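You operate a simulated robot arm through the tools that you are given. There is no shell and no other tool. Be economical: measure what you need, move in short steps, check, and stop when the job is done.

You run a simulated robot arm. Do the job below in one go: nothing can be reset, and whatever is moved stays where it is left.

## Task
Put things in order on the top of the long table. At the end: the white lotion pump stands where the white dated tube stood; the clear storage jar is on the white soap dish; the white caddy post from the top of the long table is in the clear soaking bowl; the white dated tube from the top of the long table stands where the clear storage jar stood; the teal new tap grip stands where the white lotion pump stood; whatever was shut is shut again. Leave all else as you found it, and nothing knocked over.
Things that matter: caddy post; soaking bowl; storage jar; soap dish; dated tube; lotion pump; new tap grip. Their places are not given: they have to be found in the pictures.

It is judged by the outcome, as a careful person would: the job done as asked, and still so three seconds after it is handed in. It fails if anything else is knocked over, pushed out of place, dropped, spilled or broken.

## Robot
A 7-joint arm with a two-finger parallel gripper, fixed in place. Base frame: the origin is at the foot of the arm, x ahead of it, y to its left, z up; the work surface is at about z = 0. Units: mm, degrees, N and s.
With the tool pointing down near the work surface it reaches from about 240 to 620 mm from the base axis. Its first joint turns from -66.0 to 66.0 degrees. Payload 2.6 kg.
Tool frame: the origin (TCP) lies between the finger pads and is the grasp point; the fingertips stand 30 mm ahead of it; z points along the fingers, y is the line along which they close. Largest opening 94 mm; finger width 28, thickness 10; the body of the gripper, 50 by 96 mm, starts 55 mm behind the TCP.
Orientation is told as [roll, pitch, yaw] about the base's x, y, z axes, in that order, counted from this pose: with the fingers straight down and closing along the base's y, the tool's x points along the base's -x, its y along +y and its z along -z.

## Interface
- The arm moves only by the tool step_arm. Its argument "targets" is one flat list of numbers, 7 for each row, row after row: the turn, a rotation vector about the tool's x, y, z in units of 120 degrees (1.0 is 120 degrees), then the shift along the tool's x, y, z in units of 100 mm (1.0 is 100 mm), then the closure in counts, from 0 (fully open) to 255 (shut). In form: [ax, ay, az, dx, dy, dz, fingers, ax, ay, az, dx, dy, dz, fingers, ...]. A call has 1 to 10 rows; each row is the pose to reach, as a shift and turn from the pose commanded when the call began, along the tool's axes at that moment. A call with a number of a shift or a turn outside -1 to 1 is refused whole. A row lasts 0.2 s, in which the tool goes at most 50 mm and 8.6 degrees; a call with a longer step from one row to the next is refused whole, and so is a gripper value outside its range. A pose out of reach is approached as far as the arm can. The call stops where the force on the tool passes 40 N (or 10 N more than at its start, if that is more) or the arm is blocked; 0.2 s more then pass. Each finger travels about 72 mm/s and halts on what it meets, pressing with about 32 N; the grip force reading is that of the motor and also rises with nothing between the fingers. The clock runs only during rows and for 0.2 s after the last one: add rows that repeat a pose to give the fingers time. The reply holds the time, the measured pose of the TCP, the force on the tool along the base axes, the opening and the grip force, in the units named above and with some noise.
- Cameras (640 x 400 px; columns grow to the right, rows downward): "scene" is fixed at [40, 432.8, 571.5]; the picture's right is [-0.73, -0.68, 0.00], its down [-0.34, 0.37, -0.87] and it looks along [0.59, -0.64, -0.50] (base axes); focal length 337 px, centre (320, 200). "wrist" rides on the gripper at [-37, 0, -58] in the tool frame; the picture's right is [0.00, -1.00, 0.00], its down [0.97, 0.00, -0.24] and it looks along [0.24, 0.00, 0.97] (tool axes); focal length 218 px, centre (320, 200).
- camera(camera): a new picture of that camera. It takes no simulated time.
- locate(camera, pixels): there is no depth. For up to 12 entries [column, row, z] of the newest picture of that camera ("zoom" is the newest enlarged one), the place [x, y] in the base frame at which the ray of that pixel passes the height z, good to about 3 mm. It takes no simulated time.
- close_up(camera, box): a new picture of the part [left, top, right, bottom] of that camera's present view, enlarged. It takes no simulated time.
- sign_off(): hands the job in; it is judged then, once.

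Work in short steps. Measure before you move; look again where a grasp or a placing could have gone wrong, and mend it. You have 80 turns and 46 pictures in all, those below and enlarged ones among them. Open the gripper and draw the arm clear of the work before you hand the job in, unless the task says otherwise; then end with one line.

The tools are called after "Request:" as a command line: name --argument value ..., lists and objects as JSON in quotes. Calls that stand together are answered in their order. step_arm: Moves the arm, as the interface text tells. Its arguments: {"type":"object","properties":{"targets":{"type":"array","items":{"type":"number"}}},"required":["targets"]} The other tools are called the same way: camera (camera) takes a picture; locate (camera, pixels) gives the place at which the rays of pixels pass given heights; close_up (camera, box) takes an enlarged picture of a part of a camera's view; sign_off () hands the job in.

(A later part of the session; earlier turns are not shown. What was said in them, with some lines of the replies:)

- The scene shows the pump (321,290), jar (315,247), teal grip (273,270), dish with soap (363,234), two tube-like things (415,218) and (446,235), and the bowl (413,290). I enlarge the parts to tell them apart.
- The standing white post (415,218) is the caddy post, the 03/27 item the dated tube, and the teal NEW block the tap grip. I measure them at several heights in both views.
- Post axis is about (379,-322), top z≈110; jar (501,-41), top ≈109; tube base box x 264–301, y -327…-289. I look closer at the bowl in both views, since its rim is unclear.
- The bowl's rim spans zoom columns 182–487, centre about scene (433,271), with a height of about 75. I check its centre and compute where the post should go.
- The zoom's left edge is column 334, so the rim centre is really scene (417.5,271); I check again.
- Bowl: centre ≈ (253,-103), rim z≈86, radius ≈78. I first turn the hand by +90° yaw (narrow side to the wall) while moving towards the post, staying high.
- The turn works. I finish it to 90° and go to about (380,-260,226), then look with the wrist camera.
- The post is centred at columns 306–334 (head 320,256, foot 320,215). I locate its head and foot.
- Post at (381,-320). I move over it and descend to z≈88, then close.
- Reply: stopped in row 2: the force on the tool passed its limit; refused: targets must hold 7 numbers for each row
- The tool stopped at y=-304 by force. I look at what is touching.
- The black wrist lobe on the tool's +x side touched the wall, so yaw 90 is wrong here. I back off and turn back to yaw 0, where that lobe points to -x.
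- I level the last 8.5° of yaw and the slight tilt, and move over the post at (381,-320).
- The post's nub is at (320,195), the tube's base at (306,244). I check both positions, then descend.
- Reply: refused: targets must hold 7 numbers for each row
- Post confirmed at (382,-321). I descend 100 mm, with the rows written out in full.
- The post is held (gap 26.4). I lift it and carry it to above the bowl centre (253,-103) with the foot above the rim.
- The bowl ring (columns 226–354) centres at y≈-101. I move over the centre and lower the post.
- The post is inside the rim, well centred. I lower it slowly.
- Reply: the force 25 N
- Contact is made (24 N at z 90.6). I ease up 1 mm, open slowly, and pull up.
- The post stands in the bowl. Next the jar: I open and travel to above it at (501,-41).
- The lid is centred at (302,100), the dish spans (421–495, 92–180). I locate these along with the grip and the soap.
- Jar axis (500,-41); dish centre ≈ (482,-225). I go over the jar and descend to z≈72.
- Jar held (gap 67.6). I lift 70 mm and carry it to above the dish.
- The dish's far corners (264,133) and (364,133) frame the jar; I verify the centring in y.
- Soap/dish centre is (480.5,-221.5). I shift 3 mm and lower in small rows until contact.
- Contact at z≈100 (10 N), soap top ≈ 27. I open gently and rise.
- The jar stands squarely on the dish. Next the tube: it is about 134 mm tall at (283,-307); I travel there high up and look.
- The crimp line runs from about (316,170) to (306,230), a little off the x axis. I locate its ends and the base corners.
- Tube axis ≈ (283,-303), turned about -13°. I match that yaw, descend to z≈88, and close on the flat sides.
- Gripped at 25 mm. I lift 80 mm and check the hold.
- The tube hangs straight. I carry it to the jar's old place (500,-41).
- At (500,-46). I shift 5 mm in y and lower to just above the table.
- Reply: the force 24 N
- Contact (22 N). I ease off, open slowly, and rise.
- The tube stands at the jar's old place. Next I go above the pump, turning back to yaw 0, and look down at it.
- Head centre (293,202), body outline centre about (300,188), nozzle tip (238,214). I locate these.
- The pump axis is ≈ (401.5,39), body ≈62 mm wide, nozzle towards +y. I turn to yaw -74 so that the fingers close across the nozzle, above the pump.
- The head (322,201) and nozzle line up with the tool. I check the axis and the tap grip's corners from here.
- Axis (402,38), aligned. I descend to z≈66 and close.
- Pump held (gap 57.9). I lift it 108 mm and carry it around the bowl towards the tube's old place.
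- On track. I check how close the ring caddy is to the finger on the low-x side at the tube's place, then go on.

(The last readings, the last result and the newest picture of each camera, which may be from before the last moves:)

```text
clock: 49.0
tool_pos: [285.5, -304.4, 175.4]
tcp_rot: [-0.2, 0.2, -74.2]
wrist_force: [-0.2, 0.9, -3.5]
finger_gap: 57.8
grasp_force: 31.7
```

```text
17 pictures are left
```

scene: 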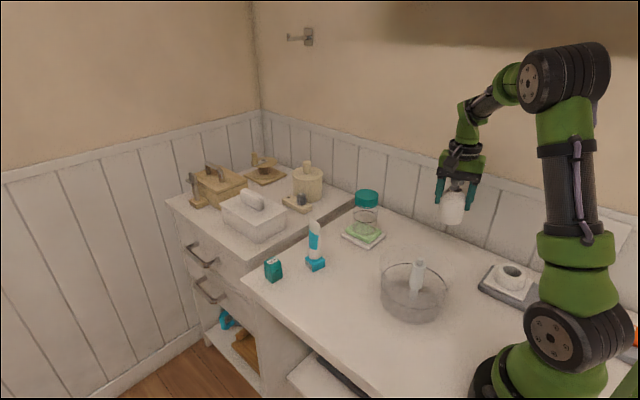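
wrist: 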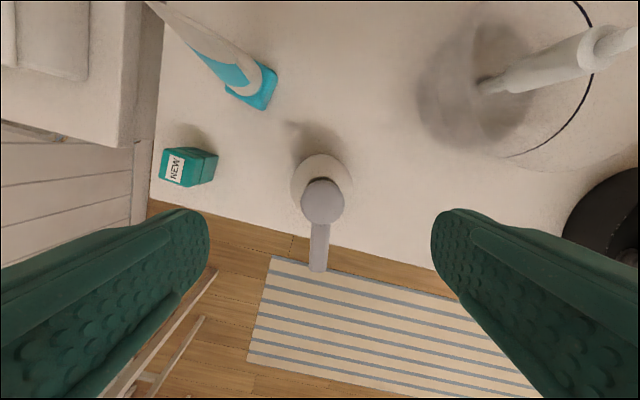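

The caddy is far (x≤163). I lower 100 mm over (283,-304).

Request:
step_arm --targets '[0, 0, 0, 0.005, -0.02, 0.3, 255, 0, 0, 0, 0.005, -0.02, 0.6, 255, 0, 0, 0, 0.005, -0.02, 0.85, 255, 0, 0, 0, 0.005, -0.02, 1.0, 255, 0, 0, 0, 0.005, -0.02, 1.0, 255]'

Request:
step_arm --targets '[0, 0, 0, 0, 0, 0.03, 255, 0, 0, 0, 0, 0, 0.05, 255, 0, 0, 0, 0, 0, 0.065, 255, 0, 0, 0, 0, 0, 0.08, 255]'

```text
clock: 50.2
tool_pos: [282.0, -303.6, 74.3]
tcp_rot: [-0.2, 0.2, -74.4]
wrist_force: [0.0, 0.0, -3.2]
finger_gap: 57.4
grasp_force: 32.1
```

```text
clock: 51.2
tool_pos: [282.1, -304.1, 67.4]
tcp_rot: [-0.1, 0.1, -74.5]
wrist_force: [-2.8, 3.1, 9.3]
finger_gap: 57.5
grasp_force: 31.8
```

Contact with the table (9 N). I open and rise.

Request:
step_arm --targets '[0, 0, 0, 0, 0, -0.005, 255, 0, 0, 0, 0, 0, -0.005, 80, 0, 0, 0, 0, 0, -0.005, 50, 0, 0, 0, 0, 0, -0.005, 20, 0, 0, 0, 0, 0, -0.005, 20, 0, 0, 0, 0, 0, -0.2, 20, 0, 0, 0, 0, 0, -0.5, 20, 0, 0, 0, 0, 0, -0.8, 20, 0, 0, 0, 0, 0, -1.0, 20]'

Request:
close_up --camera "scene" --box '[330, 170, 522, 290]'

```text
clock: 53.2
tool_pos: [282.3, -303.6, 167.6]
tcp_rot: [-0.3, 0.1, -74.3]
wrist_force: [0.4, 0.8, 0.4]
finger_gap: 86.7
grasp_force: 0.0
```

```text
3.33 times, centred on (426, 230) of scene
```

zoom: 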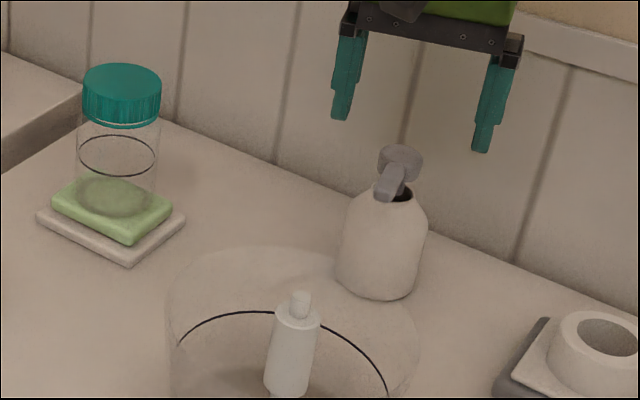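

The pump stands at the tube's old place. Now the tap grip at ≈ (543,60), turned about -13°: I rise, turn the hand to yaw -13 and travel.

Request:
step_arm --targets '[0, 0, 0, 0, 0, -0.35, 20, 0, 0, -0.064, 0.09, 0.12, -0.35, 20, 0, 0, -0.128, 0.19, 0.24, -0.35, 20, 0, 0, -0.192, 0.28, 0.36, -0.35, 20, 0, 0, -0.256, 0.38, 0.48, -0.35, 20, 0, 0, -0.32, 0.47, 0.6, -0.35, 20, 0, 0, -0.384, 0.57, 0.72, -0.35, 20, 0, 0, -0.448, 0.66, 0.84, -0.35, 20, 0, 0, -0.512, 0.755, 0.938, -0.35, 20]'

Request:
step_arm --targets '[0, 0, 0, -0.14, 0.33, 0, 60, 0, 0, 0, -0.28, 0.66, 0, 60, 0, 0, 0, -0.42, 1.0, 0, 60]'

Request:
step_arm --targets '[0, 0, 0, -0.1, 0.33, 0, 60, 0, 0, 0, -0.2, 0.66, 0, 60, 0, 0, 0, -0.3, 1.0, 0, 60]'

Request:
camera --camera "wrist"

```text
clock: 55.2
tool_pos: [352.7, -206.2, 201.7]
tcp_rot: [0.1, 0.3, -12.8]
wrist_force: [0.2, 0.5, -0.2]
finger_gap: 86.8
grasp_force: 0.0
```

```text
clock: 56.0
tool_pos: [416.3, -117.6, 202.5]
tcp_rot: [0.0, 0.4, -12.9]
wrist_force: [0.0, -0.2, 0.8]
finger_gap: 71.9
grasp_force: 0.0
```

```text
clock: 56.8
tool_pos: [468.4, -26.7, 200.5]
tcp_rot: [0.1, 0.2, -12.9]
wrist_force: [0.3, 0.6, -0.7]
finger_gap: 72.1
grasp_force: 0.1
```

```text
15 pictures are left
```

wrist: 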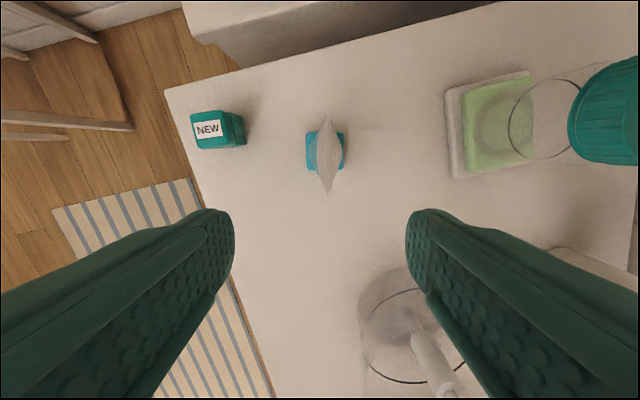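

The grip lies square in the view: top face (191–223, 112–148), foot's right edge near (244,140). I locate it.

Request:
close_up --camera "wrist" --box '[170, 90, 266, 150]'

Request:
locate --camera "zoom" --pixels '[[135, 155, 45], [360, 155, 45], [360, 380, 45], [150, 380, 45]]'

```text
6.67 times, centred on (218, 120) of wrist
```

zoom: 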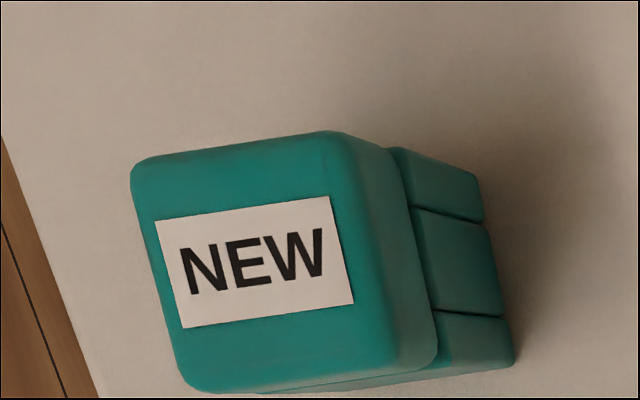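

```text
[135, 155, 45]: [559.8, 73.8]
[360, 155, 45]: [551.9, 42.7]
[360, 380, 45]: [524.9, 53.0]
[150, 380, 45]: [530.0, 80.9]
```

Request:
locate --camera "zoom" --pixels '[[132, 165, 45], [340, 133, 45], [395, 378, 45], [190, 390, 45], [263, 265, 45], [263, 265, 40], [485, 220, 0], [515, 365, 0], [480, 172, 0]]'

```text
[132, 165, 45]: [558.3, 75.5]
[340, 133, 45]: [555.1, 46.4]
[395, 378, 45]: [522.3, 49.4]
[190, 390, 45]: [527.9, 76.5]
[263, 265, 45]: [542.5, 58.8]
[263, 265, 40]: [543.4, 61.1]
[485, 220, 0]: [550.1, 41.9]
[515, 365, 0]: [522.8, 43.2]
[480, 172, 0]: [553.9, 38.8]
```

Grip centre ≈ (541.5,60), yaw ≈ -6°, about 30 mm wide. I move over it, then descend.

Request:
step_arm --targets '[0, 0, -0.02, -0.17, 0.33, 0, 60, 0, 0, -0.04, -0.34, 0.66, 0, 60, 0, 0, -0.058, -0.518, 1.0, 0, 60, 0, 0, -0.058, -0.518, 1.0, 0.3, 60, 0, 0, -0.058, -0.518, 1.0, 0.6, 60, 0, 0, -0.058, -0.518, 1.0, 0.9, 60]'

Request:
camera --camera "wrist"

```text
clock: 58.2
tool_pos: [541.0, 58.9, 112.3]
tcp_rot: [0.1, 0.3, -6.0]
wrist_force: [1.2, -0.2, 1.0]
finger_gap: 72.0
grasp_force: 0.0
```

```text
13 pictures are left
```

wrist: 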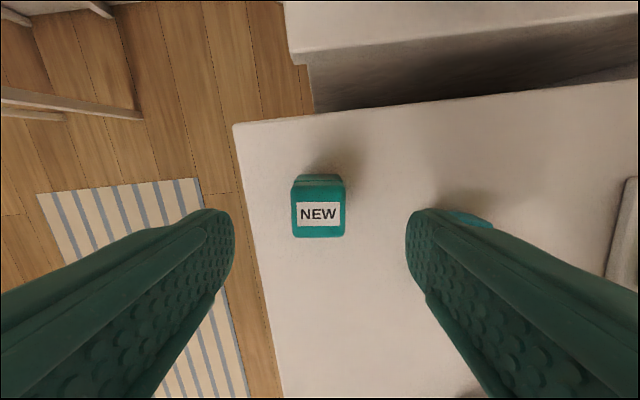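

Centred and square. I descend to z≈37 and close.

Request:
step_arm --targets '[0, 0, 0, 0, 0.01, 0.3, 60, 0, 0, 0, 0, 0.01, 0.55, 60, 0, 0, 0, 0, 0.01, 0.75, 60, 0, 0, 0, 0, 0.01, 0.75, 120, 0, 0, 0, 0, 0.01, 0.75, 160, 0, 0, 0, 0, 0.01, 0.75, 255, 0, 0, 0, 0, 0.01, 0.75, 255]'

```text
clock: 59.8
tool_pos: [539.7, 60.0, 36.0]
tcp_rot: [0.1, 0.1, -6.1]
wrist_force: [0.4, 1.0, -0.5]
finger_gap: 35.1
grasp_force: 32.1
```

Grip held (gap 35). I lift 50 mm and carry it to the pump's old place (402,38.5).

Request:
step_arm --targets '[0, 0, 0, 0, 0, -0.15, 255, 0, 0, 0, 0, 0, -0.5, 255, 0, 0, 0, 0.3, 0, -0.5, 255, 0, 0, 0, 0.65, -0.1, -0.5, 255, 0, 0, 0, 1.0, -0.2, -0.5, 255]'

Request:
step_arm --targets '[0, 0, 0, 0.35, -0.158, 0, 255, 0, 0, 0, 0.36, -0.158, 0.2, 255, 0, 0, 0, 0.36, -0.158, 0.4, 255, 0, 0, 0, 0.36, -0.158, 0.47, 255, 0, 0, 0, 0.36, -0.158, 0.48, 255]'

```text
clock: 61.0
tool_pos: [437.8, 50.2, 86.5]
tcp_rot: [0.1, 0.4, -6.0]
wrist_force: [0.3, -0.5, 0.2]
finger_gap: 35.5
grasp_force: 32.0
```

```text
clock: 62.2
tool_pos: [400.6, 37.7, 37.3]
tcp_rot: [0.2, 0.2, -6.0]
wrist_force: [-0.2, -1.1, -0.1]
finger_gap: 35.2
grasp_force: 32.8
```

Request:
step_arm --targets '[0, 0, 0, 0, 0, 0.015, 255, 0, 0, 0, 0, 0, 0.03, 255]'

```text
clock: 62.8
tool_pos: [401.1, 37.7, 37.3]
tcp_rot: [0.1, 0.2, -6.0]
wrist_force: [-0.6, 0.1, 2.8]
finger_gap: 35.6
grasp_force: 32.0
```

Barely touching (3 N). I lower 1 mm more, then open and rise.

Request:
step_arm --targets '[0, 0, 0, 0, 0, 0.01, 255, 0, 0, 0, 0, 0, 0.01, 150, 0, 0, 0, 0, 0, 0.01, 120, 0, 0, 0, 0, 0, 0.01, 80, 0, 0, 0, 0, 0, 0.01, 60, 0, 0, 0, 0, 0, -0.2, 60, 0, 0, 0, 0, 0, -0.5, 60, 0, 0, 0, 0, 0, -0.8, 60, 0, 0, 0, 0, 0, -1.0, 60]'

Request:
step_arm --targets '[0, 0, 0, 0, 0, -0.4, 60, 0, 0, 0, 0, 0, -0.8, 60, 0, 0, 0, 0, 0, -1.0, 60]'

Request:
camera --camera "scene"

Request:
camera --camera "wrist"

```text
clock: 64.8
tool_pos: [400.5, 38.4, 135.7]
tcp_rot: [-0.1, 0.1, -5.9]
wrist_force: [-0.1, -0.8, 0.0]
finger_gap: 71.9
grasp_force: 0.1
```

```text
clock: 65.6
tool_pos: [402.3, 38.0, 236.3]
tcp_rot: [0.2, 0.3, -6.0]
wrist_force: [0.0, 0.7, -0.1]
finger_gap: 71.9
grasp_force: 0.1
```

```text
12 pictures are left
```

scene: 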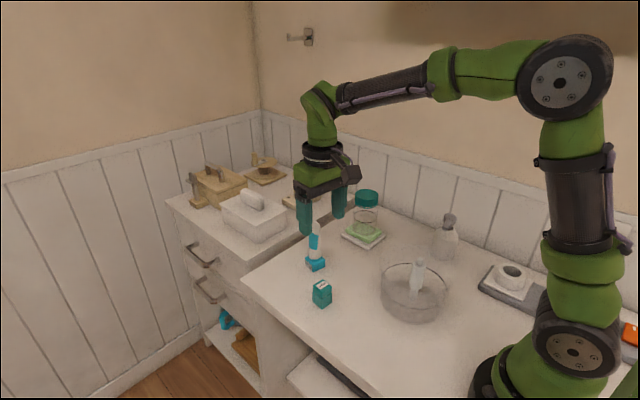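

```text
11 pictures are left
```

wrist: 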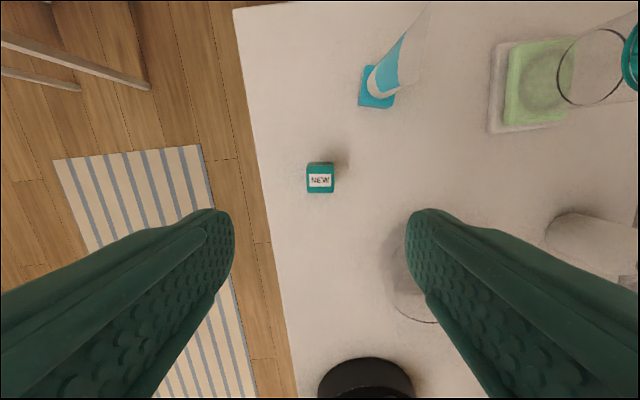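

Everything stands where asked: post in the bowl, jar on the dish, tube, pump and grip in their new places. I open fully and draw up a little more.

Request:
step_arm --targets '[0, 0, 0, 0, -0.3, -0.3, 20, 0, 0, 0, 0, -0.6, -0.6, 0, 0, 0, 0, 0, -0.8, -0.8, 0, 0, 0, 0, 0, -0.8, -0.8, 0]'

Request:
sign_off

```text
clock: 66.6
tool_pos: [393.4, -41.1, 315.1]
tcp_rot: [0.1, 0.1, -6.0]
wrist_force: [-0.3, 0.7, -0.4]
finger_gap: 94.0
grasp_force: 0.1
```

```text
The job is handed in.
```

The job is handed in: all five items are where you asked and nothing was knocked over, but the jar stands on the green soap that was already on the dish, because I left the soap there. I opened no drawers or lids, so nothing needed shutting. Early on, the wrist bumped the wall once and I backed it off.
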